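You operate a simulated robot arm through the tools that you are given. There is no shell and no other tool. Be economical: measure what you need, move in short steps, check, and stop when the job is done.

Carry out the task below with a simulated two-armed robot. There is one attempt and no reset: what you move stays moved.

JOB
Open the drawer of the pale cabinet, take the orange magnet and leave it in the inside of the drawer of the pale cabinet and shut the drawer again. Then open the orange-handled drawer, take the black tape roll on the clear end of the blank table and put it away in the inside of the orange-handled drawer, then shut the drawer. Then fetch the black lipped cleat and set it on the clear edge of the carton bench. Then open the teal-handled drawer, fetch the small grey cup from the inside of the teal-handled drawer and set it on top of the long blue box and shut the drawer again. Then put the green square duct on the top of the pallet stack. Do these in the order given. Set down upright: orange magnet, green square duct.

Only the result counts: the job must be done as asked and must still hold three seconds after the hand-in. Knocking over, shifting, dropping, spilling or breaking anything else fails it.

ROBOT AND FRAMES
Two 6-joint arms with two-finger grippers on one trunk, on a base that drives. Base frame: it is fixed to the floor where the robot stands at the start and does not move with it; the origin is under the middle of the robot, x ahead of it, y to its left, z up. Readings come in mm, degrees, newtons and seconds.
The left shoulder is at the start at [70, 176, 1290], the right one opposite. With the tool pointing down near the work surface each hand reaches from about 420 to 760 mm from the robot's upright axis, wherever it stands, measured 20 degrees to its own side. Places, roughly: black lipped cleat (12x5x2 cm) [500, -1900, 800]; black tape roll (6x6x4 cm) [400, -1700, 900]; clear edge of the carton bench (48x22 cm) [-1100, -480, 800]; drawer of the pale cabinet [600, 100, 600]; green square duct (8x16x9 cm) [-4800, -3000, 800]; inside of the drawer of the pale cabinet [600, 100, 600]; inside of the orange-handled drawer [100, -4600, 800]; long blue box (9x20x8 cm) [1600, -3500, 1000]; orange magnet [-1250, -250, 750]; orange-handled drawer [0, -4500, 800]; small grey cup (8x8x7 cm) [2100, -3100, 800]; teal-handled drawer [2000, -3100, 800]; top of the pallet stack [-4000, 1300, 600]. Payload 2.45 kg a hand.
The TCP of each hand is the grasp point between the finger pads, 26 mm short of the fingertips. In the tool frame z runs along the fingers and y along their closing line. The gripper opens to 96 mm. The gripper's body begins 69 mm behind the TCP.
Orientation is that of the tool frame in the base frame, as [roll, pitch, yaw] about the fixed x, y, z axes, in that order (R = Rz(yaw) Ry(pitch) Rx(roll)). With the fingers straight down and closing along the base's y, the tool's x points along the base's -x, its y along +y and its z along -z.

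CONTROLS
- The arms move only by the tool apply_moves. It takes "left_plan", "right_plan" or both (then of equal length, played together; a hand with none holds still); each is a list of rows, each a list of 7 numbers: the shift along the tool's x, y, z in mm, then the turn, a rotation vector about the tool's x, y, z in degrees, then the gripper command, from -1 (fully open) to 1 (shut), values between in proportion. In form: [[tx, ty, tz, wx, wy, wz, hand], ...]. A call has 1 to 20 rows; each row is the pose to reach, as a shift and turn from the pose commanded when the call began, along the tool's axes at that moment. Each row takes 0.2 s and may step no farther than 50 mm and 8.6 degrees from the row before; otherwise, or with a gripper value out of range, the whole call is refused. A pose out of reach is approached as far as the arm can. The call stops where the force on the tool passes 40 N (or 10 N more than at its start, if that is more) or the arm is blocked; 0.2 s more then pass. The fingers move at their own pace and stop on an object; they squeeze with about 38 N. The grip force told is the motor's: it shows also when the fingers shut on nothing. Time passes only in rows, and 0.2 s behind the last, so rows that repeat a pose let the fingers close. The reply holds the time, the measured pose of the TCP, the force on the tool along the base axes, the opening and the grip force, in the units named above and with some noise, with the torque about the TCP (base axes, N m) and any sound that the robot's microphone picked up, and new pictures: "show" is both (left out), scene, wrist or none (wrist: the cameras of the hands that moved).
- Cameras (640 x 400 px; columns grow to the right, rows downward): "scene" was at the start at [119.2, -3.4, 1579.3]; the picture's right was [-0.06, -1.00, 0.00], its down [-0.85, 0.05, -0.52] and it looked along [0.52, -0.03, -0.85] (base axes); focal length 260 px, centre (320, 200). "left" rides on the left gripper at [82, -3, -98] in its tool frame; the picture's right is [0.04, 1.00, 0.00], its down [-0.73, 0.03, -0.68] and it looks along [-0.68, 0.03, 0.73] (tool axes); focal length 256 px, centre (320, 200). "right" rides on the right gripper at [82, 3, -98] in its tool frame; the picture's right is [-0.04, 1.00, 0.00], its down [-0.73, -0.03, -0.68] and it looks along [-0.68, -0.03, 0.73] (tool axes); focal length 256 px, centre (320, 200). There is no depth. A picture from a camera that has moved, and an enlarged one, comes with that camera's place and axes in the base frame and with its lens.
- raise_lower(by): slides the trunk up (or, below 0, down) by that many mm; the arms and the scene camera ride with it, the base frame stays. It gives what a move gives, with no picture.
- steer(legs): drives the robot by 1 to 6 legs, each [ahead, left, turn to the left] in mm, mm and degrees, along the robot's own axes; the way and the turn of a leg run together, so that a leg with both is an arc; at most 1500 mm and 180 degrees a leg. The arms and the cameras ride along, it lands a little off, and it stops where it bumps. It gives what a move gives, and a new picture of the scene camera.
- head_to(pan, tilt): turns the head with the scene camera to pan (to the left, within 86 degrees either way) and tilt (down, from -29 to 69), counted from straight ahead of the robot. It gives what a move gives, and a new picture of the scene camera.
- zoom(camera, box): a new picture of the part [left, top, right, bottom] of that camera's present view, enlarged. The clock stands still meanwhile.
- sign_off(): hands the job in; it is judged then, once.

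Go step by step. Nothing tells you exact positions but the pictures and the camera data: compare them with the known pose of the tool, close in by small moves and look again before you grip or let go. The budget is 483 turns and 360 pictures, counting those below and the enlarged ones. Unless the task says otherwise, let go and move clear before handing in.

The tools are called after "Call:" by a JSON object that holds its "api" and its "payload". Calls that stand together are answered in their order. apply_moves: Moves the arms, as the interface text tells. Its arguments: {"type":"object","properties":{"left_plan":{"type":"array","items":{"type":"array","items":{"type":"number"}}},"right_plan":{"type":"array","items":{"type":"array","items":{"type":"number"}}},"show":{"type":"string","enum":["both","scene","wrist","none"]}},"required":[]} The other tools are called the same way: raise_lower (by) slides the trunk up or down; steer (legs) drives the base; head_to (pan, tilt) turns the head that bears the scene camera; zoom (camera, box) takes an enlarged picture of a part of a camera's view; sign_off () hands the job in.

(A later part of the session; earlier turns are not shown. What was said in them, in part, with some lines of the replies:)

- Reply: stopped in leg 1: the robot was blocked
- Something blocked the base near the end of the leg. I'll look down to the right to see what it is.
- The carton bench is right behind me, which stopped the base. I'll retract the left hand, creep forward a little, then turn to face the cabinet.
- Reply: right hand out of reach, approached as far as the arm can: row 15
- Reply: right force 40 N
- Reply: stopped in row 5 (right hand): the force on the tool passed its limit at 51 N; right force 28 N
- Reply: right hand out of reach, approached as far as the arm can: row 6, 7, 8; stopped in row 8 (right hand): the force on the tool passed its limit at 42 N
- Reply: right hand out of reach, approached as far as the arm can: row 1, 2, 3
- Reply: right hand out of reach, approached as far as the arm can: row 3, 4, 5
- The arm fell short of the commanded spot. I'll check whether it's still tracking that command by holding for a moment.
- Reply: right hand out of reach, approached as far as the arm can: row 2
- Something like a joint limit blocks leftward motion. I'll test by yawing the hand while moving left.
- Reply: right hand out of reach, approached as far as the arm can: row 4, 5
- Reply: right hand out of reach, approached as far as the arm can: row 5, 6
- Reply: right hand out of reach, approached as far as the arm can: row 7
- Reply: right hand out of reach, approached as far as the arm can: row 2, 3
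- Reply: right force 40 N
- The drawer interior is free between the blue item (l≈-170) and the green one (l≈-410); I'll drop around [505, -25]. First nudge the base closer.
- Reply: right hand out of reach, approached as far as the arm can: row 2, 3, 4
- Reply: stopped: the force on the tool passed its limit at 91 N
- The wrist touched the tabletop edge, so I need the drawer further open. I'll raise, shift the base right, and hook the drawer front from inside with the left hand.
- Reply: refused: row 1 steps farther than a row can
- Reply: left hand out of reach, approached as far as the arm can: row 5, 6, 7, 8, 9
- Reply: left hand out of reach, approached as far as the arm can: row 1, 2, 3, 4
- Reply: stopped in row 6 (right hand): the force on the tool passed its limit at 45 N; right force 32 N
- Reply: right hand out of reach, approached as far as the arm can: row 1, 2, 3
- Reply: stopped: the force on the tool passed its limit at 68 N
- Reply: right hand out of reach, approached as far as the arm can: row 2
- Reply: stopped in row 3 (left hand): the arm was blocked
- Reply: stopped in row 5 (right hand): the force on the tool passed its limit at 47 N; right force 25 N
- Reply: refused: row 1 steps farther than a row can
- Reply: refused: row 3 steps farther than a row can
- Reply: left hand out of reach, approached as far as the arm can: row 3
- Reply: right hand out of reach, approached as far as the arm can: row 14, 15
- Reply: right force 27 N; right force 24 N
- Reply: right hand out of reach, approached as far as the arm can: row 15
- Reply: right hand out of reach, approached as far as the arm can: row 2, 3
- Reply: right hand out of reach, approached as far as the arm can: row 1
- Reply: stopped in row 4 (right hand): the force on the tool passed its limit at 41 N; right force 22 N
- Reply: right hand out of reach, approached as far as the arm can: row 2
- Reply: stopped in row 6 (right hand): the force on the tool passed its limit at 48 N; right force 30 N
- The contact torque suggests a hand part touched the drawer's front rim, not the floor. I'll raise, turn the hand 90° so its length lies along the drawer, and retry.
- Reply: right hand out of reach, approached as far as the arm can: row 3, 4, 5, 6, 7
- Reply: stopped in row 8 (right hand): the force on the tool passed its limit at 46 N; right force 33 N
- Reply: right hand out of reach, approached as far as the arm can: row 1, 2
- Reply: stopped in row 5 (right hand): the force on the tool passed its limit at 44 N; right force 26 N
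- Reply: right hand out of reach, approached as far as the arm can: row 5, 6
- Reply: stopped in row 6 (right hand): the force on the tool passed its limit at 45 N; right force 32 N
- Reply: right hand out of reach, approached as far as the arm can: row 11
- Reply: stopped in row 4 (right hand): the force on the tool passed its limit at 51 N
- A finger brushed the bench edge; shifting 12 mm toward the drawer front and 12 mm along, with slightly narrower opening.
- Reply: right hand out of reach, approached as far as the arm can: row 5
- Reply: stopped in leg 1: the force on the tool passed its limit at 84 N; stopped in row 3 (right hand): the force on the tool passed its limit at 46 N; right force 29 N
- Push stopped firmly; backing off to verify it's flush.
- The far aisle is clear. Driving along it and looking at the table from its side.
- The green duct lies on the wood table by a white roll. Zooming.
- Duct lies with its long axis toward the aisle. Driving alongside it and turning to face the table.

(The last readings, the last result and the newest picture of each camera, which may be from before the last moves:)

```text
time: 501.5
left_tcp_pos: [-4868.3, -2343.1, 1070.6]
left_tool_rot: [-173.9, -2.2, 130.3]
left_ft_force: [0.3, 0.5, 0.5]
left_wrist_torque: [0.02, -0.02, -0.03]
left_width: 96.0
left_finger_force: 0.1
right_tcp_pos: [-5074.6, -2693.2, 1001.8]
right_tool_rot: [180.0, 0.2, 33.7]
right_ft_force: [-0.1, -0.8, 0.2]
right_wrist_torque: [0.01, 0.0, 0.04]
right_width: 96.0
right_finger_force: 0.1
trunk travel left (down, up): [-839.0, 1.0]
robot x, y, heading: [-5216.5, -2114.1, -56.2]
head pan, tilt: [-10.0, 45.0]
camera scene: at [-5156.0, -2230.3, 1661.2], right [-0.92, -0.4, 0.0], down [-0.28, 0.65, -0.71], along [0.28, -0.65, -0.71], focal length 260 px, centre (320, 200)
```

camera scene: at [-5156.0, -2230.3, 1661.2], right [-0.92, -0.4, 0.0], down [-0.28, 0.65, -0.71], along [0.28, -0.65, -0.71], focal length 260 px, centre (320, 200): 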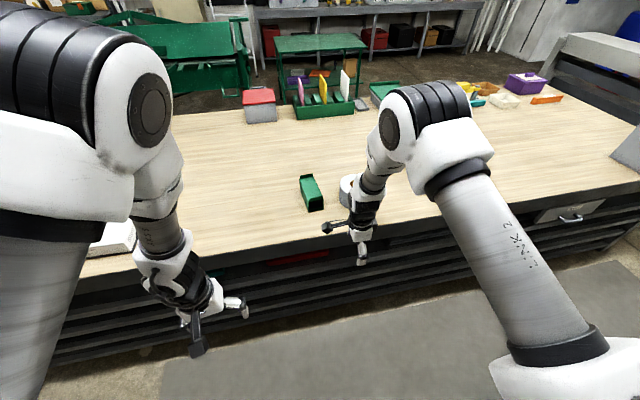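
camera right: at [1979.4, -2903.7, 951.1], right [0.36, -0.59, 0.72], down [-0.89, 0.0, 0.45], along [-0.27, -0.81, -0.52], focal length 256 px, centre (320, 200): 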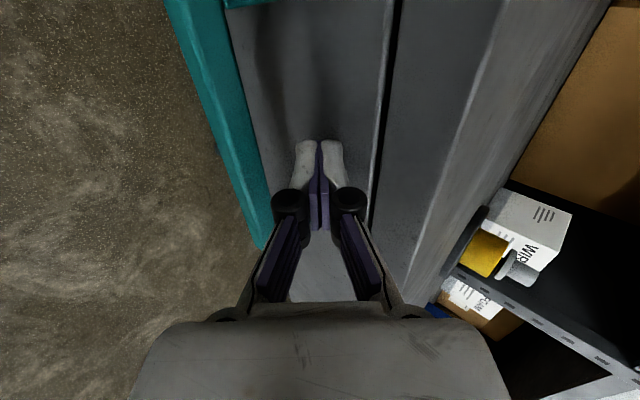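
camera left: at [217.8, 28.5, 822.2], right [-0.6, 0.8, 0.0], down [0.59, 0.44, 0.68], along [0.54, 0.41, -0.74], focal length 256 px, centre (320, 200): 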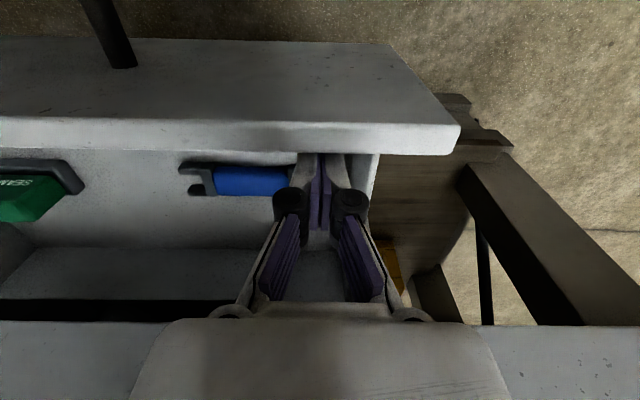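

Duct ≈ [-4779, -3000], table edge at l≈485. Rotating the hand back so it closes sideways, then approaching.

Call:
{"api": "apply_moves", "payload": {"right_plan": [[0, 0, 0, 0, 0, -8, -1], [0, 0, 0, 0, 0, -16, -1], [0, 0, 0, 0, 0, -24, -1], [0, 0, 0, 0, 0, -32, -1], [0, 0, 0, 0, 0, -40, -1], [0, 0, 0, 0, 0, -48, -1], [0, 0, 0, 0, 0, -56, -1], [0, 0, 0, 0, 0, -64, -1], [0, 0, 0, 0, 0, -72, -1], [0, 0, 0, 0, 0, -80, -1], [0, 0, 0, 0, 0, -88, -1]], "show": "none"}}

Call:
{"api": "steer", "payload": {"legs": [[320, 50, 1.2]]}}

Call:
{"api": "zoom", "payload": {"camera": "right", "box": [0, 0, 640, 400]}}

```text
time: 503.9
left_tcp_pos: [-4867.9, -2342.5, 1070.3]
left_tool_rot: [-173.9, -2.2, 130.2]
left_ft_force: [0.0, 0.0, 1.1]
left_wrist_torque: [0.01, -0.01, -0.03]
left_width: 96.1
left_finger_force: 0.0
right_tcp_pos: [-5073.2, -2693.8, 1001.1]
right_tool_rot: [-179.9, 0.1, 121.8]
right_ft_force: [0.5, -0.5, -0.1]
right_wrist_torque: [-0.01, 0.0, 0.01]
right_width: 96.2
right_finger_force: 0.2
trunk travel left (down, up): [-839.0, 1.0]
robot x, y, heading: [-5220.5, -2114.1, -56.3]
head pan, tilt: [-10.0, 45.0]
```

```text
time: 506.1
left_tcp_pos: [-4640.4, -2577.7, 1071.1]
left_tool_rot: [-173.9, -2.0, 131.5]
left_ft_force: [0.1, 1.0, 0.5]
left_wrist_torque: [-0.01, -0.03, -0.03]
left_width: 96.0
left_finger_force: 0.0
right_tcp_pos: [-4836.7, -2934.2, 1001.3]
right_tool_rot: [-179.7, 0.1, 122.8]
right_ft_force: [-0.4, -0.2, -0.1]
right_wrist_torque: [-0.04, -0.03, -0.03]
right_width: 95.8
right_finger_force: 0.0
trunk travel left (down, up): [-839.0, 1.0]
robot x, y, heading: [-4992.6, -2357.4, -55.3]
head pan, tilt: [-10.0, 45.0]
camera scene: at [-4930.0, -2470.9, 1661.4], right [-0.91, -0.42, 0.0], down [-0.3, 0.64, -0.71], along [0.3, -0.64, -0.71], focal length 260 px, centre (320, 200)
```

scene: 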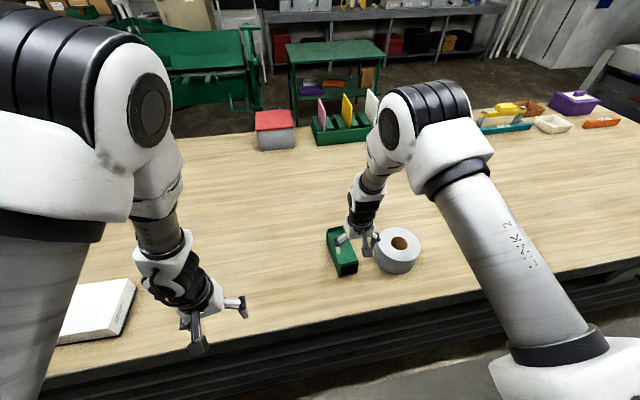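

```text
1.00 times, centred on (320, 200) of right (not enlarged: the box is as wide or as high as the picture)
camera zoom: at [-4878.3, -2862.4, 1100.1], right [0.86, 0.51, 0.0], down [0.37, -0.63, 0.68], along [0.34, -0.59, -0.73], focal length 256 px, centre (320, 200)
```

zoom: 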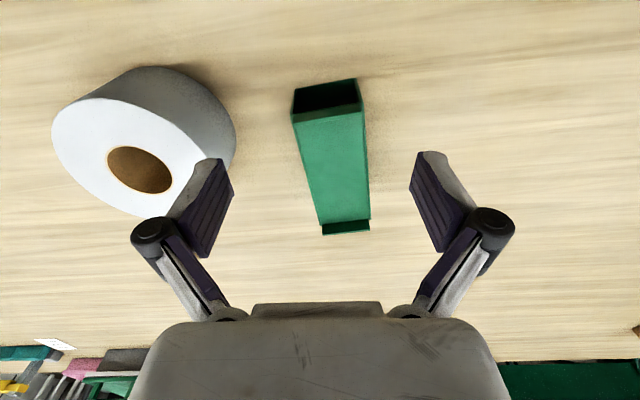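

Duct centre is ~76 mm ahead and 16 mm left, turned ~10°. Closing in.

Call:
{"api": "steer", "payload": {"legs": [[72, 0, 0]]}}

Call:
{"api": "apply_moves", "payload": {"right_plan": [[0, 8, 20, 0, 0, -5, -1], [0, 16, 40, 0, 0, -10, -1]], "show": "wrist"}}

```text
time: 507.2
left_tcp_pos: [-4599.7, -2634.3, 1072.2]
left_tool_rot: [-173.8, -1.8, 131.5]
left_ft_force: [0.0, 0.4, 0.0]
left_wrist_torque: [-0.05, -0.04, -0.01]
left_width: 95.9
left_finger_force: 0.0
right_tcp_pos: [-4797.3, -2991.1, 1003.7]
right_tool_rot: [-179.8, 0.3, 122.9]
right_ft_force: [-0.9, 0.6, 1.3]
right_wrist_torque: [-0.06, -0.05, -0.02]
right_width: 96.3
right_finger_force: 0.1
trunk travel left (down, up): [-839.0, 1.0]
robot x, y, heading: [-4949.0, -2419.9, -55.2]
head pan, tilt: [-10.0, 45.0]
camera scene: at [-4890.8, -2526.5, 1662.0], right [-0.91, -0.42, 0.0], down [-0.3, 0.64, -0.71], along [0.3, -0.64, -0.7], focal length 260 px, centre (320, 200)
```

scene: 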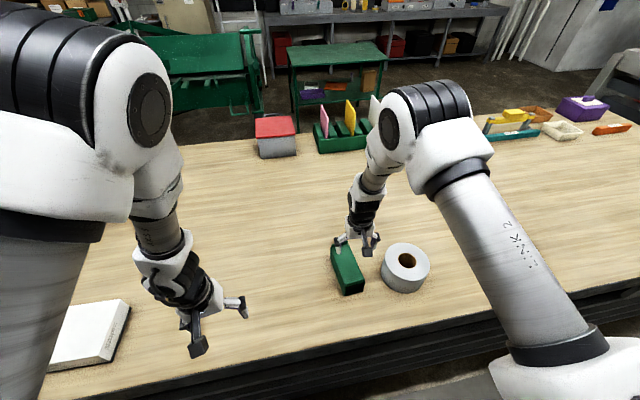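

```text
time: 507.8
left_tcp_pos: [-4597.8, -2636.9, 1071.7]
left_tool_rot: [-174.0, -2.1, 131.5]
left_ft_force: [0.1, 0.2, 0.6]
left_wrist_torque: [-0.03, -0.03, 0.0]
left_width: 95.9
left_finger_force: 0.1
right_tcp_pos: [-4780.0, -2985.6, 961.6]
right_tool_rot: [-179.8, 0.1, 132.9]
right_ft_force: [0.3, -0.1, -0.6]
right_wrist_torque: [-0.03, 0.01, 0.0]
right_width: 95.7
right_finger_force: 0.0
trunk travel left (down, up): [-839.0, 1.0]
robot x, y, heading: [-4950.1, -2418.0, -55.2]
head pan, tilt: [-10.0, 45.0]
camera right: at [-4833.6, -2922.0, 1059.6], right [0.76, 0.65, 0.0], down [0.48, -0.55, 0.68], along [0.44, -0.52, -0.73], focal length 256 px, centre (320, 200)
```

right: 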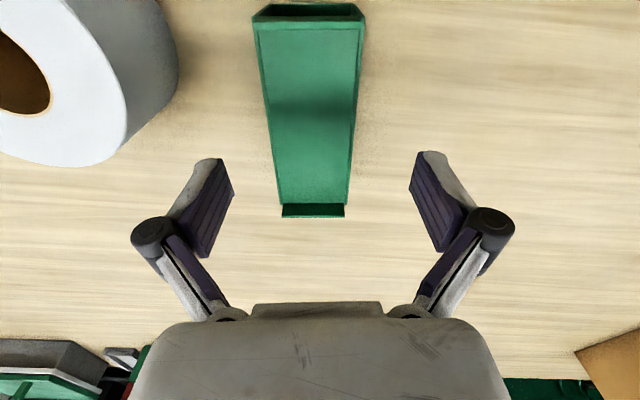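

Aligned. Moving forward 40 mm and lowering 50 for another look.

Call:
{"api": "apply_moves", "payload": {"right_plan": [[-20, -3, 25, 0, 0, 0, -1], [-40, -6, 50, 0, 0, 0, -1]], "show": "wrist"}}

```text
time: 508.4
left_tcp_pos: [-4595.8, -2639.2, 1070.9]
left_tool_rot: [-174.0, -2.3, 131.5]
left_ft_force: [0.2, 0.9, -1.0]
left_wrist_torque: [0.04, 0.0, -0.02]
left_width: 96.2
left_finger_force: 0.0
right_tcp_pos: [-4758.3, -3018.2, 908.1]
right_tool_rot: [-179.8, 0.1, 132.9]
right_ft_force: [0.3, 0.2, -0.7]
right_wrist_torque: [0.01, -0.01, -0.02]
right_width: 96.0
right_finger_force: 0.1
trunk travel left (down, up): [-839.0, 1.0]
robot x, y, heading: [-4953.3, -2419.0, -55.0]
head pan, tilt: [-10.0, 45.0]
camera right: at [-4810.6, -2956.3, 1007.5], right [0.76, 0.65, 0.0], down [0.48, -0.56, 0.68], along [0.44, -0.52, -0.73], focal length 256 px, centre (320, 200)
```

right: 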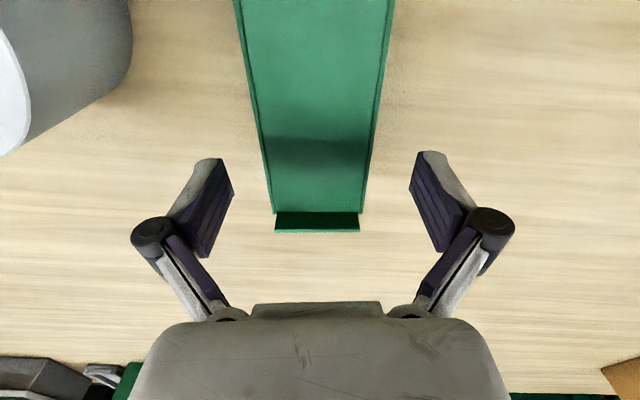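

Top is at z≈846, ~82 mm wide — snug within the 96 mm opening. Trimming 2 mm and lowering carefully.

Call:
{"api": "apply_moves", "payload": {"right_plan": [[0, -2, 15, 0, 0, -1, -1], [0, -2, 30, 0, 0, -1.5, -1], [0, -2, 42, 0, 0, -1.5, -1]], "show": "wrist"}}

```text
time: 509.2
left_tcp_pos: [-4595.9, -2639.7, 1070.6]
left_tool_rot: [-173.9, -2.2, 131.4]
left_ft_force: [0.4, 0.6, 0.8]
left_wrist_torque: [0.0, 0.01, 0.01]
left_width: 96.2
left_finger_force: 0.1
right_tcp_pos: [-4760.8, -3020.9, 867.6]
right_tool_rot: [-179.8, 0.0, 134.3]
right_ft_force: [0.5, 0.2, -0.6]
right_wrist_torque: [-0.01, -0.02, -0.01]
right_width: 95.9
right_finger_force: 0.0
trunk travel left (down, up): [-839.0, 1.0]
robot x, y, heading: [-4950.7, -2419.3, -55.2]
head pan, tilt: [-10.0, 45.0]
camera right: at [-4814.4, -2959.4, 965.1], right [0.74, 0.67, 0.0], down [0.49, -0.54, 0.68], along [0.45, -0.51, -0.73], focal length 256 px, centre (320, 200)
```

right: 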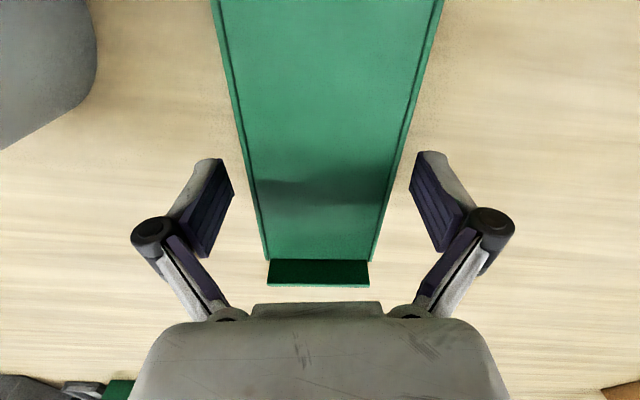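

Evenly centred. Lowering with the trunk so the fingers straddle it.

Call:
{"api": "raise_lower", "payload": {"by": -30}}

Call:
{"api": "zoom", "payload": {"camera": "right", "box": [100, 40, 540, 315]}}

```text
time: 509.9
left_tcp_pos: [-4596.4, -2638.8, 1040.5]
left_tool_rot: [-173.9, -2.2, 131.4]
left_ft_force: [-0.6, -0.1, -0.1]
left_wrist_torque: [-0.01, -0.04, 0.0]
left_width: 96.2
left_finger_force: 0.1
right_tcp_pos: [-4761.1, -3020.2, 837.7]
right_tool_rot: [-179.8, 0.1, 134.4]
right_ft_force: [0.5, 1.0, -0.3]
right_wrist_torque: [0.0, 0.03, -0.01]
right_width: 95.9
right_finger_force: 0.3
trunk travel left (down, up): [-809.0, 31.0]
robot x, y, heading: [-4949.8, -2415.0, -55.1]
head pan, tilt: [-10.0, 45.0]
```

```text
1.45 times, centred on (320, 178) of right
camera zoom: at [-4814.6, -2959.3, 935.5], right [0.74, 0.67, 0.0], down [0.49, -0.54, 0.68], along [0.45, -0.51, -0.73], focal length 372 px, centre (320, 233)
```

zoom: 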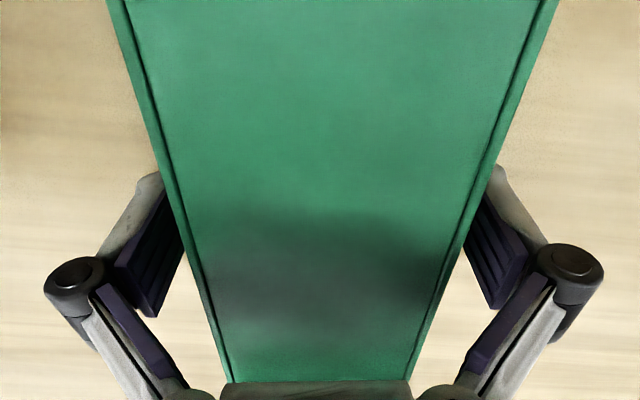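

Fingers straddle it. Lowering 22 mm more and closing.

Call:
{"api": "raise_lower", "payload": {"by": -22}}

Call:
{"api": "apply_moves", "payload": {"right_plan": [[0, 0, 0, 0, 0, 0, -0.8], [0, 0, 0, 0, 0, 0, -0.5], [0, 0, 0, 0, 0, 0, 1], [0, 0, 0, 0, 0, 0, 1]], "show": "wrist"}}

```text
time: 510.6
left_tcp_pos: [-4597.0, -2637.8, 1018.4]
left_tool_rot: [-174.0, -2.2, 131.5]
left_ft_force: [-0.6, 0.4, -0.2]
left_wrist_torque: [-0.02, 0.0, -0.04]
left_width: 96.2
left_finger_force: 0.1
right_tcp_pos: [-4760.0, -3019.5, 816.6]
right_tool_rot: [-179.9, 0.1, 134.5]
right_ft_force: [-0.8, 2.4, 11.1]
right_wrist_torque: [-0.14, -0.03, -0.09]
right_width: 96.2
right_finger_force: 0.0
trunk travel left (down, up): [-787.0, 53.0]
robot x, y, heading: [-4952.3, -2422.9, -55.2]
head pan, tilt: [-10.0, 45.0]
```

```text
time: 511.4
left_tcp_pos: [-4598.4, -2635.6, 1019.5]
left_tool_rot: [-173.8, -2.0, 131.4]
left_ft_force: [-0.8, 0.2, 1.0]
left_wrist_torque: [-0.01, 0.01, 0.01]
left_width: 96.1
left_finger_force: 0.3
right_tcp_pos: [-4758.6, -3020.7, 823.1]
right_tool_rot: [-179.6, 0.7, 134.0]
right_ft_force: [-1.8, 1.2, 36.3]
right_wrist_torque: [0.6, 0.38, -0.79]
right_width: 80.5
right_finger_force: 38.5
trunk travel left (down, up): [-787.0, 53.0]
robot x, y, heading: [-4947.8, -2419.4, -55.4]
head pan, tilt: [-10.0, 45.0]
stopped in row 4 (right hand): the force on the tool passed its limit at 41 N (the readings are from after the stop); the commanded pose is now the measured one
camera right: at [-4813.7, -2959.1, 919.4], right [0.75, 0.67, -0.01], down [0.49, -0.54, 0.69], along [0.46, -0.52, -0.73], focal length 256 px, centre (320, 200)
```

right: 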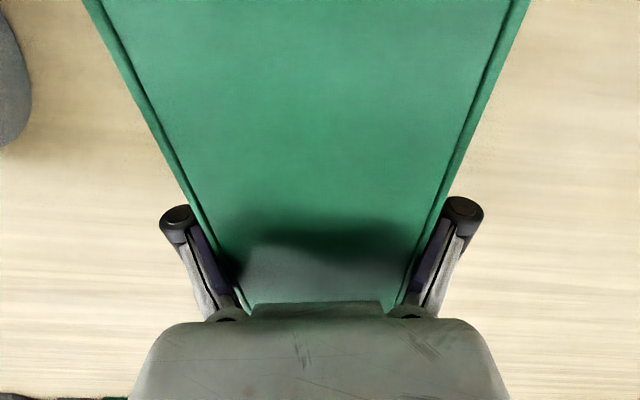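

Gripped (80.5 mm). Lifting.

Call:
{"api": "raise_lower", "payload": {"by": 52}}

Call:
{"api": "apply_moves", "payload": {"right_plan": [[0, 0, -40, 0, 0, 0, 1], [0, 0, -80, 0, 0, 0, 1], [0, 0, -110, 0, 0, 0, 1]], "show": "both"}}

```text
time: 512.3
left_tcp_pos: [-4595.5, -2639.3, 1070.4]
left_tool_rot: [-174.0, -2.3, 131.4]
left_ft_force: [0.0, 0.9, 0.1]
left_wrist_torque: [0.02, -0.01, -0.01]
left_width: 95.9
left_finger_force: 0.0
right_tcp_pos: [-4760.0, -3021.7, 867.7]
right_tool_rot: [-179.7, 0.2, 134.2]
right_ft_force: [-0.7, 0.0, -1.6]
right_wrist_torque: [-0.02, -0.03, 0.03]
right_width: 69.6
right_finger_force: 38.2
trunk travel left (down, up): [-839.0, 1.0]
robot x, y, heading: [-4949.0, -2419.2, -55.1]
head pan, tilt: [-10.0, 45.0]
```

```text
time: 513.1
left_tcp_pos: [-4597.3, -2639.1, 1069.6]
left_tool_rot: [-173.9, -2.2, 131.4]
left_ft_force: [0.7, -0.2, 0.4]
left_wrist_torque: [-0.01, 0.0, -0.01]
left_width: 95.7
left_finger_force: 0.1
right_tcp_pos: [-4759.6, -3021.4, 979.8]
right_tool_rot: [-179.7, 0.1, 134.3]
right_ft_force: [-0.3, 0.3, -2.2]
right_wrist_torque: [-0.01, -0.03, 0.01]
right_width: 69.7
right_finger_force: 37.8
trunk travel left (down, up): [-839.0, 1.0]
robot x, y, heading: [-4949.3, -2416.5, -55.2]
head pan, tilt: [-10.0, 45.0]
camera scene: at [-4886.3, -2533.1, 1661.1], right [-0.91, -0.42, 0.0], down [-0.3, 0.64, -0.71], along [0.3, -0.64, -0.71], focal length 260 px, centre (320, 200)
camera right: at [-4812.5, -2959.9, 1076.8], right [0.74, 0.67, 0.0], down [0.49, -0.54, 0.68], along [0.45, -0.51, -0.73], focal length 256 px, centre (320, 200)
```

scene: 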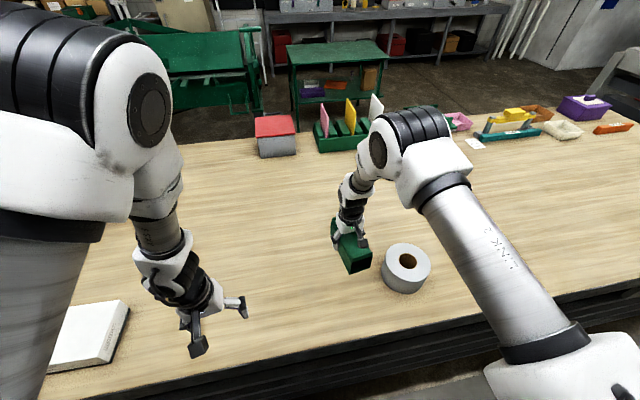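
right: 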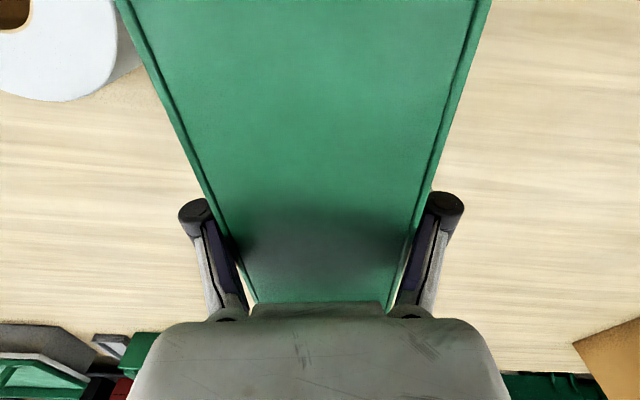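

Held level. Driving to the pallet stack: back off, turn around, and move along the aisle.

Call:
{"api": "steer", "payload": {"legs": [[-450, 0, 0], [0, 0, 180], [0, -1350, 0], [0, -1350, 0]]}}

Call:
{"api": "head_to", "payload": {"pan": -5, "tilt": 30}}

```text
time: 536.1
left_tcp_pos: [-3583.9, -99.6, 1070.8]
left_tool_rot: [-173.9, -2.2, -40.4]
left_ft_force: [-0.1, 0.3, 0.3]
left_wrist_torque: [-0.02, -0.01, -0.03]
left_width: 96.2
left_finger_force: 0.0
right_tcp_pos: [-3477.6, 302.2, 977.4]
right_tool_rot: [-179.9, 0.2, -37.6]
right_ft_force: [-0.5, -0.8, -2.0]
right_wrist_torque: [0.04, 0.06, 0.04]
right_width: 69.2
right_finger_force: 37.9
trunk travel left (down, up): [-839.0, 1.0]
robot x, y, heading: [-3201.0, -268.3, 132.6]
head pan, tilt: [-10.0, 45.0]
camera scene: at [-3280.8, -162.6, 1661.2], right [0.84, 0.54, 0.0], down [0.39, -0.59, -0.71], along [-0.38, 0.59, -0.71], focal length 260 px, centre (320, 200)
```

scene: 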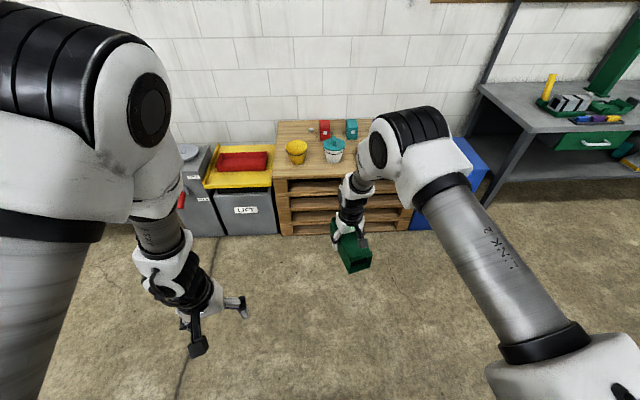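

```text
time: 536.8
left_tcp_pos: [-3583.2, -101.1, 1070.8]
left_tool_rot: [-173.8, -2.2, -40.5]
left_ft_force: [0.0, 0.3, -0.1]
left_wrist_torque: [0.03, 0.02, 0.03]
left_width: 96.1
left_finger_force: 0.0
right_tcp_pos: [-3477.6, 301.4, 978.3]
right_tool_rot: [-179.8, 0.3, -37.6]
right_ft_force: [-0.3, -0.1, -2.4]
right_wrist_torque: [0.04, 0.02, -0.01]
right_width: 69.3
right_finger_force: 37.8
trunk travel left (down, up): [-839.0, 1.0]
robot x, y, heading: [-3202.5, -269.1, 133.1]
head pan, tilt: [-5.0, 30.0]
camera scene: at [-3291.5, -158.9, 1683.7], right [0.79, 0.61, 0.0], down [0.31, -0.4, -0.87], along [-0.53, 0.68, -0.5], focal length 260 px, centre (320, 200)
```

scene: 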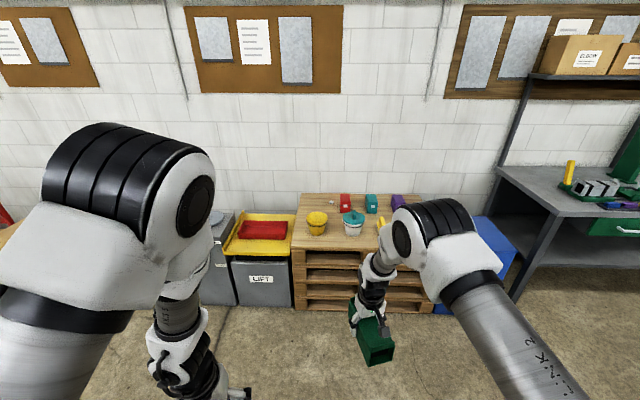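

The pallet stack is ahead with buckets and small items on top. Zooming to find a clear spot.

Call:
{"api": "steer", "payload": {"legs": [[0, 0, -8], [450, 0, 0]]}}

Call:
{"api": "zoom", "payload": {"camera": "scene", "box": [230, 150, 520, 330]}}

```text
time: 540.2
left_tcp_pos: [-3809.8, 323.7, 1071.6]
left_tool_rot: [-173.9, -2.2, -49.0]
left_ft_force: [1.0, 0.4, 0.1]
left_wrist_torque: [0.02, 0.02, 0.03]
left_width: 96.1
left_finger_force: 0.0
right_tcp_pos: [-3644.4, 705.0, 979.5]
right_tool_rot: [-179.8, 0.3, -46.2]
right_ft_force: [0.7, -1.4, -1.5]
right_wrist_torque: [0.05, 0.01, 0.01]
right_width: 69.4
right_finger_force: 37.9
trunk travel left (down, up): [-839.0, 1.0]
robot x, y, heading: [-3458.6, 100.6, 124.2]
head pan, tilt: [-5.0, 30.0]
camera scene: at [-3529.4, 221.6, 1684.0], right [0.87, 0.49, 0.0], down [0.24, -0.44, -0.87], along [-0.42, 0.76, -0.5], focal length 260 px, centre (320, 200)
```

scene: 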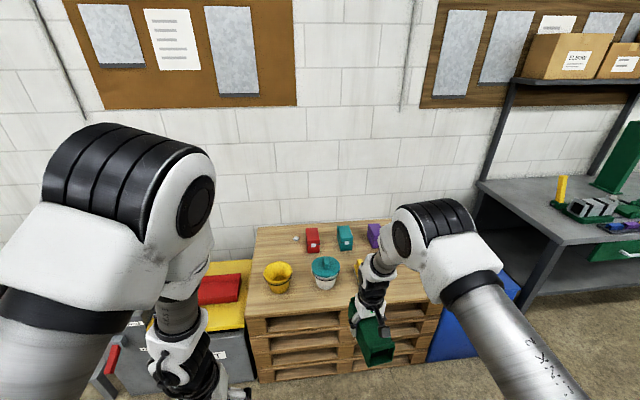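

```text
2.21 times, centred on (375, 240) of scene
camera zoom: at [-3529.4, 221.6, 1684.0], right [0.87, 0.49, 0.0], down [0.24, -0.44, -0.87], along [-0.42, 0.76, -0.5], focal length 573 px, centre (199, 112)
```

zoom: 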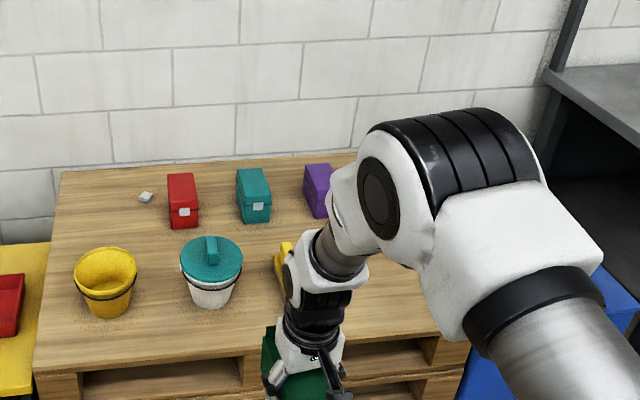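

The right-front of the stack looks clear. Moving to line up there.

Call:
{"api": "steer", "payload": {"legs": [[0, -340, 0.8], [330, 0, 0]]}}

Call:
{"api": "zoom", "payload": {"camera": "right", "box": [0, 0, 640, 400]}}

```text
time: 544.2
left_tcp_pos: [-3725.7, 783.9, 1070.5]
left_tool_rot: [-174.0, -2.2, -47.8]
left_ft_force: [0.0, -0.1, 0.9]
left_wrist_torque: [0.04, -0.05, 0.01]
left_width: 95.7
left_finger_force: 0.0
right_tcp_pos: [-3569.5, 1169.4, 980.2]
right_tool_rot: [-179.8, 0.3, -45.0]
right_ft_force: [-0.1, -0.5, -3.0]
right_wrist_torque: [0.06, 0.0, 0.0]
right_width: 69.3
right_finger_force: 37.5
trunk travel left (down, up): [-839.0, 1.0]
robot x, y, heading: [-3370.8, 571.5, 125.5]
head pan, tilt: [-5.0, 30.0]
camera scene: at [-3443.4, 687.1, 1684.0], right [0.86, 0.51, 0.0], down [0.25, -0.43, -0.87], along [-0.44, 0.75, -0.5], focal length 260 px, centre (320, 200)
```

scene: 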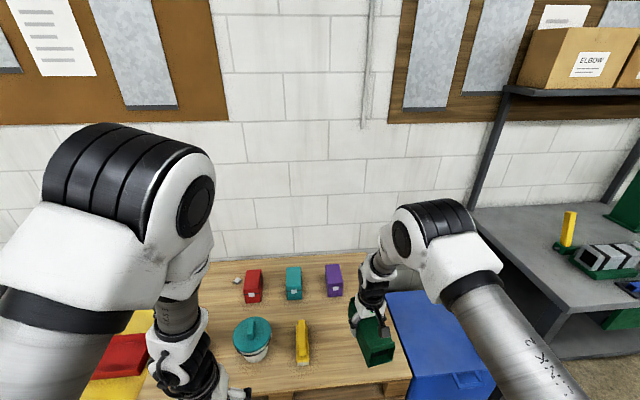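

```text
1.00 times, centred on (320, 200) of right (not enlarged: the box is as wide or as high as the picture)
camera zoom: at [-3513.1, 1107.9, 1077.5], right [-0.73, -0.68, 0.0], down [-0.5, 0.54, 0.68], along [-0.46, 0.5, -0.73], focal length 256 px, centre (320, 200)
```

zoom: 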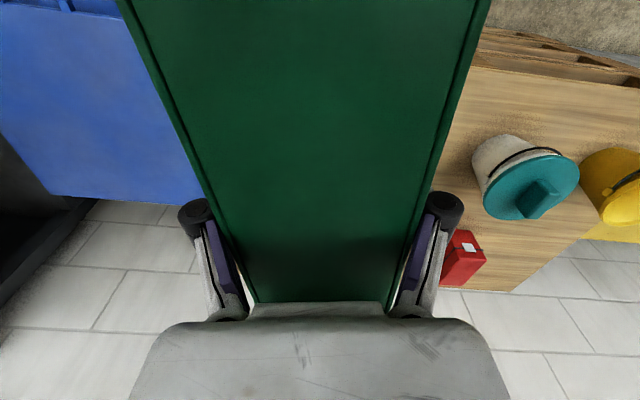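

Clear area on the stack: n -2400…-2060, l 3040…3420. Moving 205 mm forward to hover over it.

Call:
{"api": "steer", "payload": {"legs": [[205, -20, -0.5]]}}

Call:
{"api": "head_to", "payload": {"pan": -15, "tilt": 50}}

```text
time: 545.8
left_tcp_pos: [-3821.6, 961.3, 1071.0]
left_tool_rot: [-173.9, -2.0, -48.4]
left_ft_force: [-0.4, 0.1, -0.8]
left_wrist_torque: [0.03, 0.02, -0.03]
left_width: 96.0
left_finger_force: 0.2
right_tcp_pos: [-3661.6, 1344.8, 980.4]
right_tool_rot: [-179.7, 0.3, -45.5]
right_ft_force: [0.1, -0.2, -2.9]
right_wrist_torque: [0.1, 0.01, 0.02]
right_width: 69.4
right_finger_force: 37.8
trunk travel left (down, up): [-839.0, 1.0]
robot x, y, heading: [-3468.9, 742.7, 125.1]
head pan, tilt: [-5.0, 30.0]
camera scene: at [-3541.5, 860.8, 1684.2], right [0.87, 0.5, 0.0], down [0.25, -0.43, -0.87], along [-0.43, 0.75, -0.5], focal length 260 px, centre (320, 200)
```

scene: 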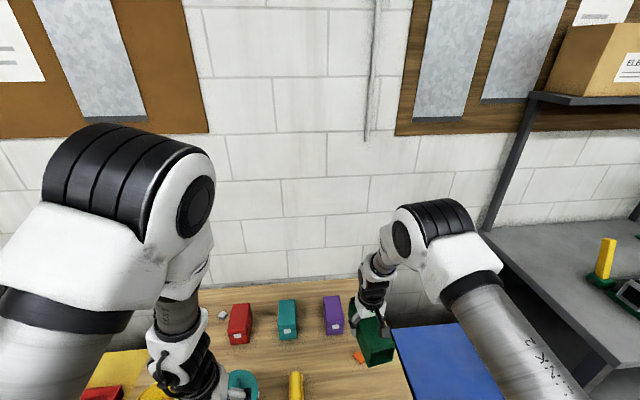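

```text
time: 546.6
left_tcp_pos: [-3824.5, 963.3, 1070.3]
left_tool_rot: [-173.9, -2.3, -48.4]
left_ft_force: [0.4, 0.1, 0.6]
left_wrist_torque: [-0.03, -0.02, 0.01]
left_width: 96.1
left_finger_force: 0.0
right_tcp_pos: [-3664.1, 1347.1, 978.1]
right_tool_rot: [-179.9, 0.1, -45.6]
right_ft_force: [0.1, 1.1, -1.6]
right_wrist_torque: [0.01, 0.03, 0.01]
right_width: 69.6
right_finger_force: 38.7
trunk travel left (down, up): [-839.0, 1.0]
robot x, y, heading: [-3467.9, 749.0, 124.9]
head pan, tilt: [-15.0, 50.0]
camera scene: at [-3525.3, 859.7, 1654.2], right [0.94, 0.34, 0.0], down [0.26, -0.72, -0.64], along [-0.22, 0.6, -0.77], focal length 260 px, centre (320, 200)
```

scene: 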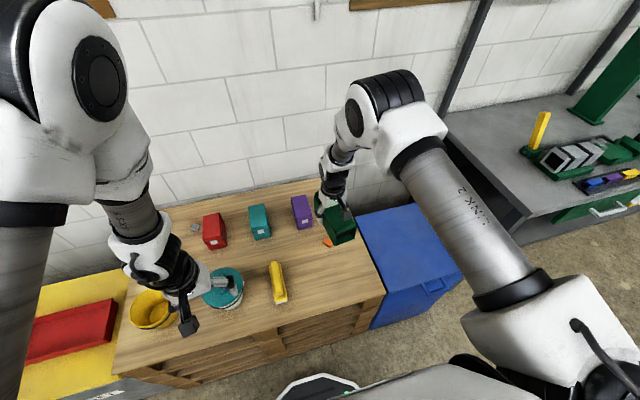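

Call:
{"api": "zoom", "payload": {"camera": "scene", "box": [240, 170, 400, 300]}}

Call:
{"api": "zoom", "payload": {"camera": "right", "box": [0, 0, 640, 400]}}

```text
3.08 times, centred on (320, 235) of scene
camera zoom: at [-3525.3, 859.7, 1654.2], right [0.94, 0.34, 0.0], down [0.26, -0.72, -0.64], along [-0.22, 0.6, -0.77], focal length 799 px, centre (320, 92)
```

zoom: 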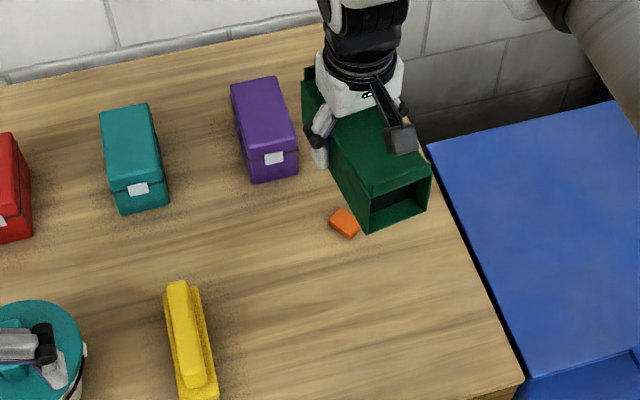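

```text
1.00 times, centred on (320, 200) of right (not enlarged: the box is as wide or as high as the picture)
camera zoom: at [-3609.0, 1285.6, 1076.0], right [-0.74, -0.67, 0.0], down [-0.49, 0.54, 0.68], along [-0.45, 0.51, -0.73], focal length 256 px, centre (320, 200)
```

zoom: 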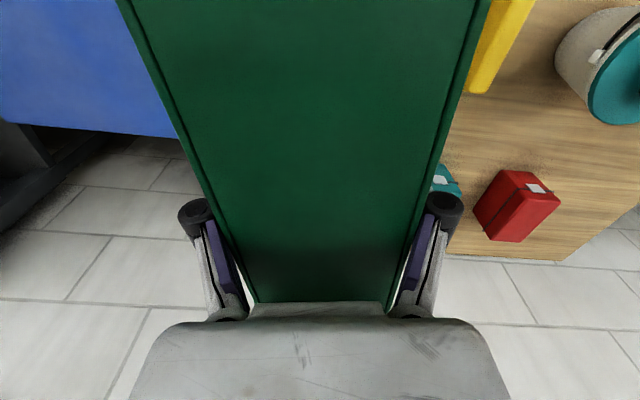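

There's a small orange block in that spot, so I'll place the duct instead at n≈-2325, l≈3150, between it and the yellow piece.

Call:
{"api": "steer", "payload": {"legs": [[-50, 97, 0]]}}

Call:
{"api": "raise_lower", "payload": {"by": -220}}

Call:
{"api": "zoom", "payload": {"camera": "right", "box": [0, 0, 640, 400]}}

Call:
{"api": "zoom", "payload": {"camera": "scene", "box": [140, 120, 460, 350]}}

```text
time: 547.8
left_tcp_pos: [-3873.3, 868.3, 1071.1]
left_tool_rot: [-174.0, -2.4, -48.4]
left_ft_force: [0.8, 0.2, -0.1]
left_wrist_torque: [-0.02, 0.02, 0.0]
left_width: 96.1
left_finger_force: 0.1
right_tcp_pos: [-3712.7, 1251.3, 977.5]
right_tool_rot: [-179.9, 0.1, -45.5]
right_ft_force: [0.7, -0.2, -2.8]
right_wrist_torque: [0.02, 0.02, 0.02]
right_width: 69.6
right_finger_force: 38.3
trunk travel left (down, up): [-839.0, 1.0]
robot x, y, heading: [-3519.1, 647.6, 124.6]
head pan, tilt: [-15.0, 50.0]
camera scene: at [-3573.6, 764.3, 1654.1], right [0.94, 0.34, 0.0], down [0.26, -0.72, -0.64], along [-0.22, 0.6, -0.77], focal length 260 px, centre (320, 200)
```

scene: 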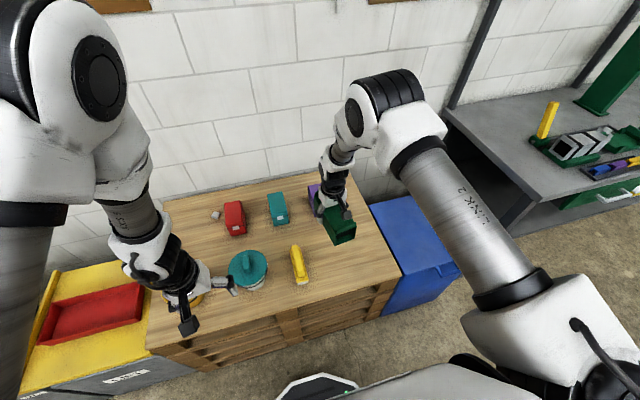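

```text
time: 550.1
left_tcp_pos: [-3873.8, 865.9, 850.6]
left_tool_rot: [-173.9, -2.2, -48.4]
left_ft_force: [-0.6, 0.3, 0.4]
left_wrist_torque: [0.03, -0.01, 0.03]
left_width: 96.2
left_finger_force: 0.1
right_tcp_pos: [-3713.2, 1248.9, 758.3]
right_tool_rot: [-179.8, 0.2, -45.6]
right_ft_force: [0.0, -0.3, -2.3]
right_wrist_torque: [0.04, 0.03, 0.0]
right_width: 69.3
right_finger_force: 38.5
trunk travel left (down, up): [-619.0, 221.0]
robot x, y, heading: [-3520.8, 650.5, 124.7]
head pan, tilt: [-15.0, 50.0]
```

```text
1.00 times, centred on (320, 200) of right (not enlarged: the box is as wide or as high as the picture)
camera zoom: at [-3658.0, 1188.2, 856.7], right [-0.74, -0.67, 0.0], down [-0.49, 0.54, 0.68], along [-0.45, 0.51, -0.73], focal length 256 px, centre (320, 200)
```

zoom: 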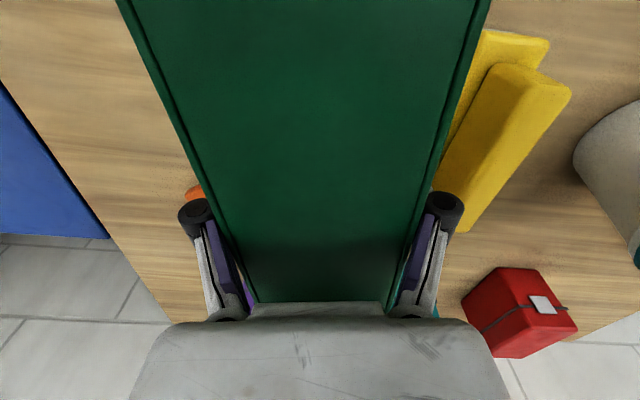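

```text
1.74 times, centred on (300, 235) of scene
camera zoom: at [-3574.4, 761.5, 1434.3], right [0.94, 0.34, 0.0], down [0.26, -0.72, -0.64], along [-0.22, 0.6, -0.77], focal length 452 px, centre (355, 139)
```

zoom: 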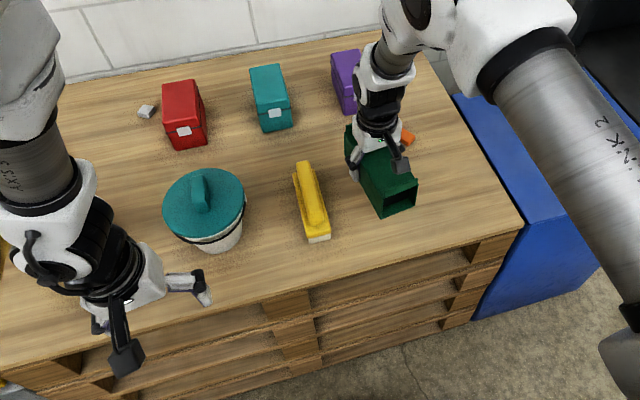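

Good clearance to both neighbours (≥50 mm). Lowering further, then slowly to contact.

Call:
{"api": "raise_lower", "payload": {"by": -70}}

Call:
{"api": "apply_moves", "payload": {"right_plan": [[0, 0, 6, 0, 0, 0, 1], [0, 0, 12, 0, 0, 0, 1], [0, 0, 17, 0, 0, 0, 1], [0, 0, 21, 0, 0, 0, 1], [0, 0, 25, 0, 0, 0, 1], [0, 0, 29, 0, 0, 0, 1], [0, 0, 33, 0, 0, 0, 1], [0, 0, 37, 0, 0, 0, 1], [0, 0, 41, 0, 0, 0, 1], [0, 0, 45, 0, 0, 0, 1]], "show": "both"}}

```text
time: 551.2
left_tcp_pos: [-3873.1, 866.7, 780.0]
left_tool_rot: [-173.8, -2.2, -48.4]
left_ft_force: [-1.4, -1.3, -0.2]
left_wrist_torque: [0.0, 0.02, 0.02]
left_width: 96.0
left_finger_force: 0.0
right_tcp_pos: [-3713.7, 1249.1, 688.8]
right_tool_rot: [-179.9, 0.3, -45.6]
right_ft_force: [-0.2, -0.1, -2.1]
right_wrist_torque: [0.0, 0.06, -0.02]
right_width: 69.6
right_finger_force: 38.4
trunk travel left (down, up): [-549.0, 291.0]
robot x, y, heading: [-3517.1, 648.4, 125.2]
head pan, tilt: [-15.0, 50.0]
```

```text
time: 553.6
left_tcp_pos: [-3871.7, 865.5, 781.0]
left_tool_rot: [-173.8, -2.2, -48.5]
left_ft_force: [0.7, 0.3, 0.4]
left_wrist_torque: [0.0, 0.01, 0.03]
left_width: 95.9
left_finger_force: 0.0
right_tcp_pos: [-3714.6, 1249.9, 649.8]
right_tool_rot: [-179.6, 0.9, -45.7]
right_ft_force: [1.6, -0.8, 26.2]
right_wrist_torque: [-1.4, -0.54, 0.23]
right_width: 69.7
right_finger_force: 37.7
trunk travel left (down, up): [-549.0, 291.0]
robot x, y, heading: [-3520.1, 642.8, 125.0]
head pan, tilt: [-15.0, 50.0]
stopped in row 10 (right hand): the force on the tool passed its limit at 42 N (the readings are from after the stop); the commanded pose is now the measured one
camera scene: at [-3572.9, 757.8, 1364.8], right [0.94, 0.34, 0.0], down [0.26, -0.72, -0.64], along [-0.22, 0.61, -0.76], focal length 260 px, centre (320, 200)
camera right: at [-3658.4, 1188.6, 747.2], right [-0.74, -0.67, -0.01], down [-0.49, 0.54, 0.69], along [-0.46, 0.51, -0.72], focal length 256 px, centre (320, 200)
```

scene: 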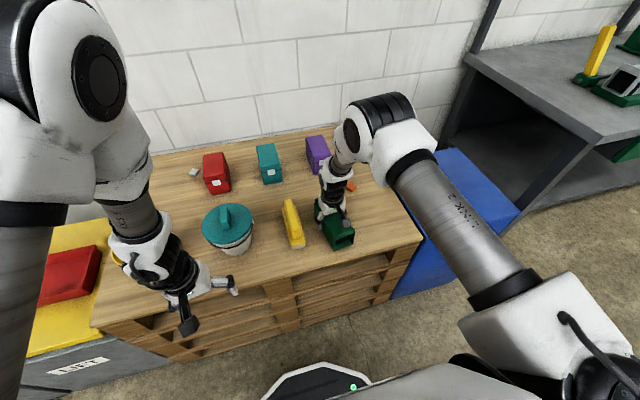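
right: 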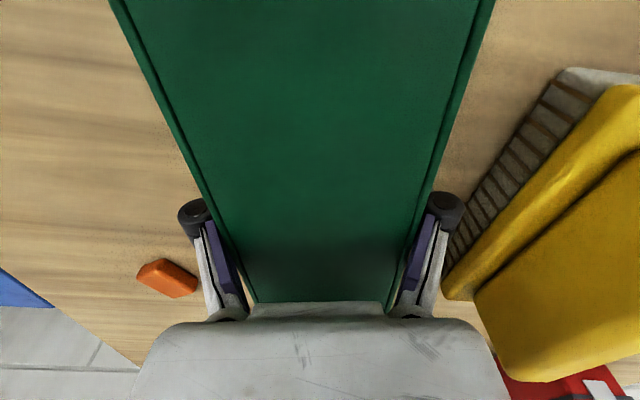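

Contact made. Opening wide (to clear the duct's lips) and rising.

Call:
{"api": "apply_moves", "payload": {"right_plan": [[0, 0, 0, 0, 0, 0, -0.5], [0, 0, 0, 0, 0, 0, -0.8], [0, 0, 0, 0, 0, 0, -0.97], [0, 0, 0, 0, 0, 0, -0.97]], "show": "wrist"}}

```text
time: 554.6
left_tcp_pos: [-3872.7, 867.2, 780.0]
left_tool_rot: [-173.9, -2.2, -48.4]
left_ft_force: [0.2, 0.6, -0.3]
left_wrist_torque: [0.01, -0.03, 0.01]
left_width: 96.1
left_finger_force: 0.1
right_tcp_pos: [-3713.9, 1250.9, 645.7]
right_tool_rot: [-179.8, 0.4, -45.5]
right_ft_force: [0.9, -0.9, 0.6]
right_wrist_torque: [-0.04, 0.0, -0.01]
right_width: 94.6
right_finger_force: 0.1
trunk travel left (down, up): [-549.0, 291.0]
robot x, y, heading: [-3520.6, 650.7, 125.2]
head pan, tilt: [-15.0, 50.0]
camera right: at [-3658.6, 1189.7, 743.9], right [-0.74, -0.67, 0.0], down [-0.49, 0.54, 0.69], along [-0.46, 0.51, -0.73], focal length 256 px, centre (320, 200)
```

right: 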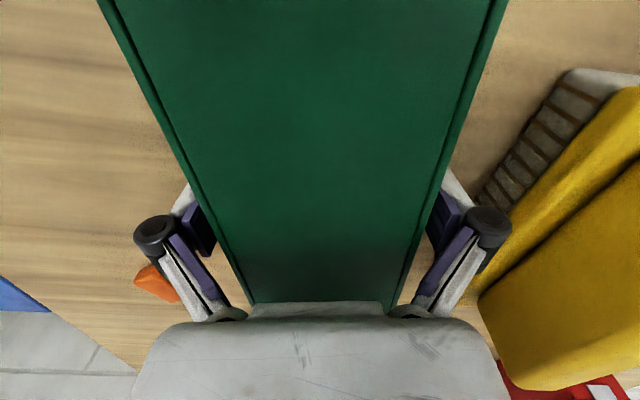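

Call:
{"api": "apply_moves", "payload": {"right_plan": [[0, 0, -8, 0, 0, 0, -1], [0, 0, -20, 0, 0, 0, -1], [0, 0, -40, 0, 0, 0, -1], [0, 0, -70, 0, 0, 0, -1], [0, 0, -110, 0, 0, 0, -1]], "show": "both"}}

```text
time: 555.8
left_tcp_pos: [-3873.3, 865.3, 780.8]
left_tool_rot: [-173.8, -2.2, -48.4]
left_ft_force: [-0.1, -0.7, 0.7]
left_wrist_torque: [0.01, -0.01, 0.02]
left_width: 96.0
left_finger_force: 0.1
right_tcp_pos: [-3715.1, 1248.0, 759.5]
right_tool_rot: [-179.7, 0.6, -45.6]
right_ft_force: [-0.1, 0.0, -0.6]
right_wrist_torque: [0.02, -0.02, 0.0]
right_width: 96.0
right_finger_force: 0.1
trunk travel left (down, up): [-549.0, 291.0]
robot x, y, heading: [-3519.7, 646.0, 125.0]
head pan, tilt: [-15.0, 50.0]
camera scene: at [-3573.8, 759.9, 1364.4], right [0.94, 0.34, 0.0], down [0.26, -0.72, -0.64], along [-0.22, 0.6, -0.77], focal length 260 px, centre (320, 200)
camera right: at [-3659.2, 1186.7, 856.8], right [-0.74, -0.67, -0.01], down [-0.49, 0.54, 0.69], along [-0.46, 0.51, -0.73], focal length 256 px, centre (320, 200)
```

scene: 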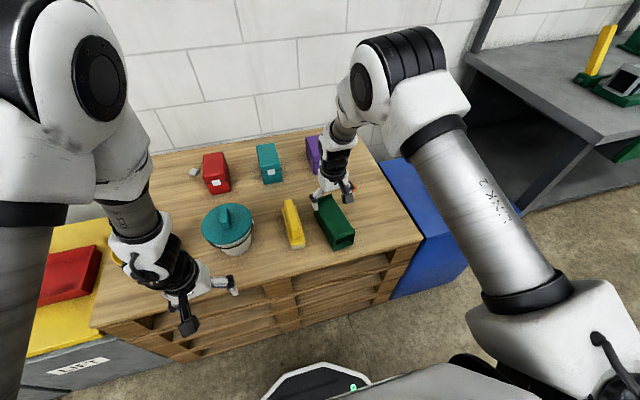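
right: 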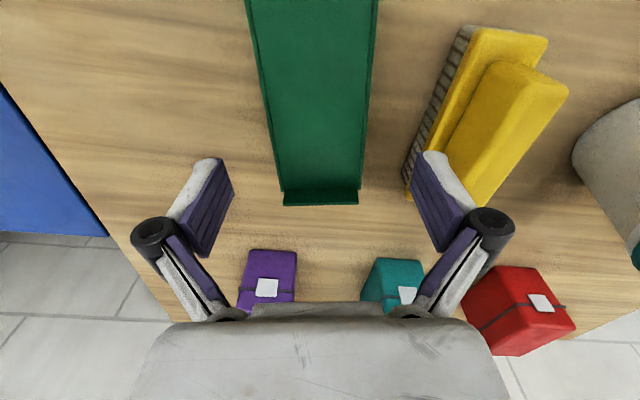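

The duct rests flat on the stack. Backing away and checking that everything stands as it was.

Call:
{"api": "raise_lower", "payload": {"by": 200}}

Call:
{"api": "steer", "payload": {"legs": [[-350, 0, 0]]}}

Call:
{"api": "head_to", "payload": {"pan": -5, "tilt": 30}}

Call:
{"api": "zoom", "payload": {"camera": "scene", "box": [220, 140, 440, 300]}}

```text
time: 558.0
left_tcp_pos: [-3874.2, 867.4, 980.2]
left_tool_rot: [-173.8, -2.3, -48.6]
left_ft_force: [0.6, -0.2, 1.0]
left_wrist_torque: [0.01, -0.01, 0.02]
left_width: 96.0
left_finger_force: 0.0
right_tcp_pos: [-3715.3, 1248.8, 958.7]
right_tool_rot: [-179.7, 0.6, -45.6]
right_ft_force: [0.4, -0.2, 0.0]
right_wrist_torque: [-0.02, -0.02, -0.01]
right_width: 95.9
right_finger_force: 0.1
trunk travel left (down, up): [-749.0, 91.0]
robot x, y, heading: [-3521.0, 649.5, 125.2]
head pan, tilt: [-15.0, 50.0]
```

```text
time: 560.2
left_tcp_pos: [-3671.8, 580.4, 980.7]
left_tool_rot: [-173.9, -2.3, -48.6]
left_ft_force: [-0.5, 0.3, -0.6]
left_wrist_torque: [0.01, 0.02, -0.03]
left_width: 95.7
left_finger_force: 0.0
right_tcp_pos: [-3513.0, 963.0, 957.5]
right_tool_rot: [-179.7, 0.4, -45.8]
right_ft_force: [1.3, 0.7, 0.6]
right_wrist_torque: [0.01, 0.03, -0.01]
right_width: 96.0
right_finger_force: 0.0
trunk travel left (down, up): [-749.0, 91.0]
robot x, y, heading: [-3318.2, 359.9, 124.8]
head pan, tilt: [-15.0, 50.0]
camera scene: at [-3373.7, 474.7, 1564.2], right [0.94, 0.34, 0.0], down [0.26, -0.72, -0.64], along [-0.22, 0.6, -0.77], focal length 260 px, centre (320, 200)
```

scene: 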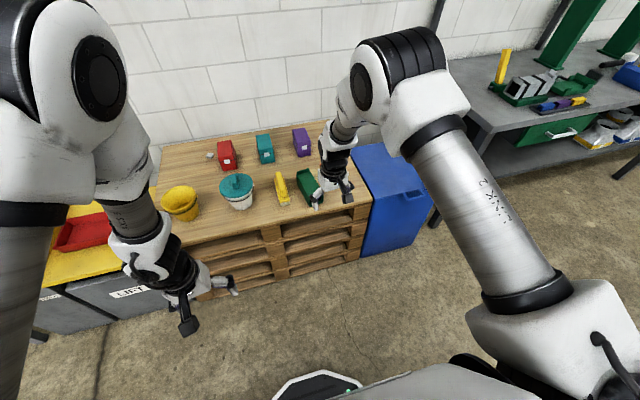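

```text
time: 561.0
left_tcp_pos: [-3672.6, 579.9, 980.3]
left_tool_rot: [-174.0, -2.2, -48.5]
left_ft_force: [-0.4, 0.4, -0.1]
left_wrist_torque: [0.02, 0.01, -0.01]
left_width: 96.0
left_finger_force: 0.0
right_tcp_pos: [-3512.6, 961.3, 957.7]
right_tool_rot: [-179.7, 0.5, -45.8]
right_ft_force: [0.0, -0.9, 0.4]
right_wrist_torque: [0.0, -0.04, 0.02]
right_width: 95.9
right_finger_force: 0.0
trunk travel left (down, up): [-749.0, 91.0]
robot x, y, heading: [-3314.6, 359.0, 125.0]
head pan, tilt: [-5.0, 30.0]
camera scene: at [-3391.8, 479.6, 1593.8], right [0.87, 0.5, 0.0], down [0.25, -0.43, -0.87], along [-0.43, 0.75, -0.5], focal length 260 px, centre (320, 200)
```

scene: 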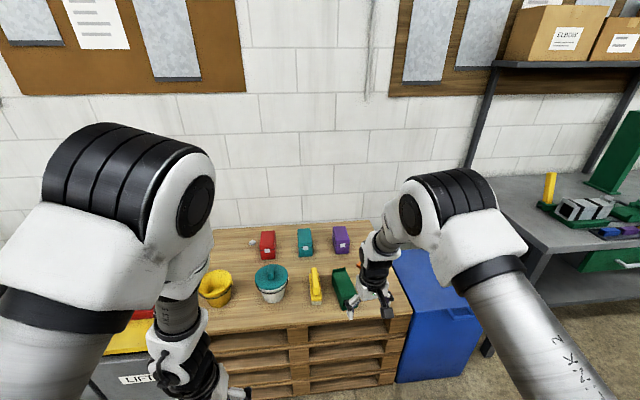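

```text
2.50 times, centred on (330, 220) of scene
camera zoom: at [-3391.8, 479.6, 1593.8], right [0.87, 0.5, 0.0], down [0.25, -0.43, -0.87], along [-0.43, 0.75, -0.5], focal length 649 px, centre (295, 150)
```

zoom: 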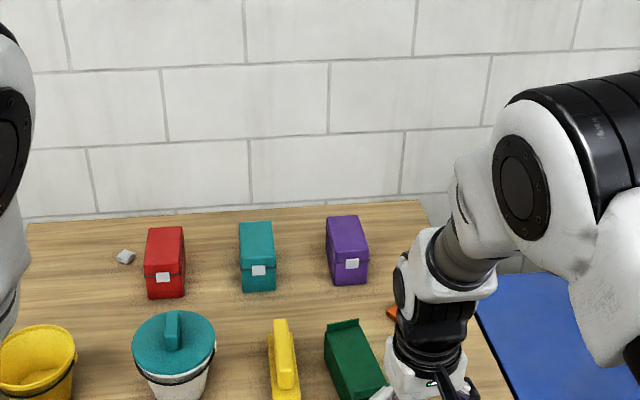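

The duct stands upright on the pallet stack, its neighbours haven't moved, and both hands are clear. Handing in now.

Call:
{"api": "sign_off", "payload": {}}

```text
The job is handed in.
```

I handed the job in with all five parts done in the order given, but I don't have the verdict.

- **Magnet:** it stands upright in the pale cabinet's drawer. I pushed that drawer until it stopped and it looked flush up close, but I didn't check it again from a distance. While setting the magnet down, part of the right hand hit the cabinet's front edge at about 91 N. Nothing looked moved afterwards.
- **Tape roll:** it is in the orange-handled drawer, which is shut. I saw it flush after backing off.
- **Cleat:** it lies on the clear edge of the carton bench.
- **Grey cup:** it stands on the long blue box, and the teal-handled drawer is shut. I checked both from a distance.
- **Green duct:** it stands upright on the pallet stack, between the yellow brush and a small orange block. Neither of them moved.

Early on, the base also bumped the carton bench while reversing. I saw no sign that anything shifted.
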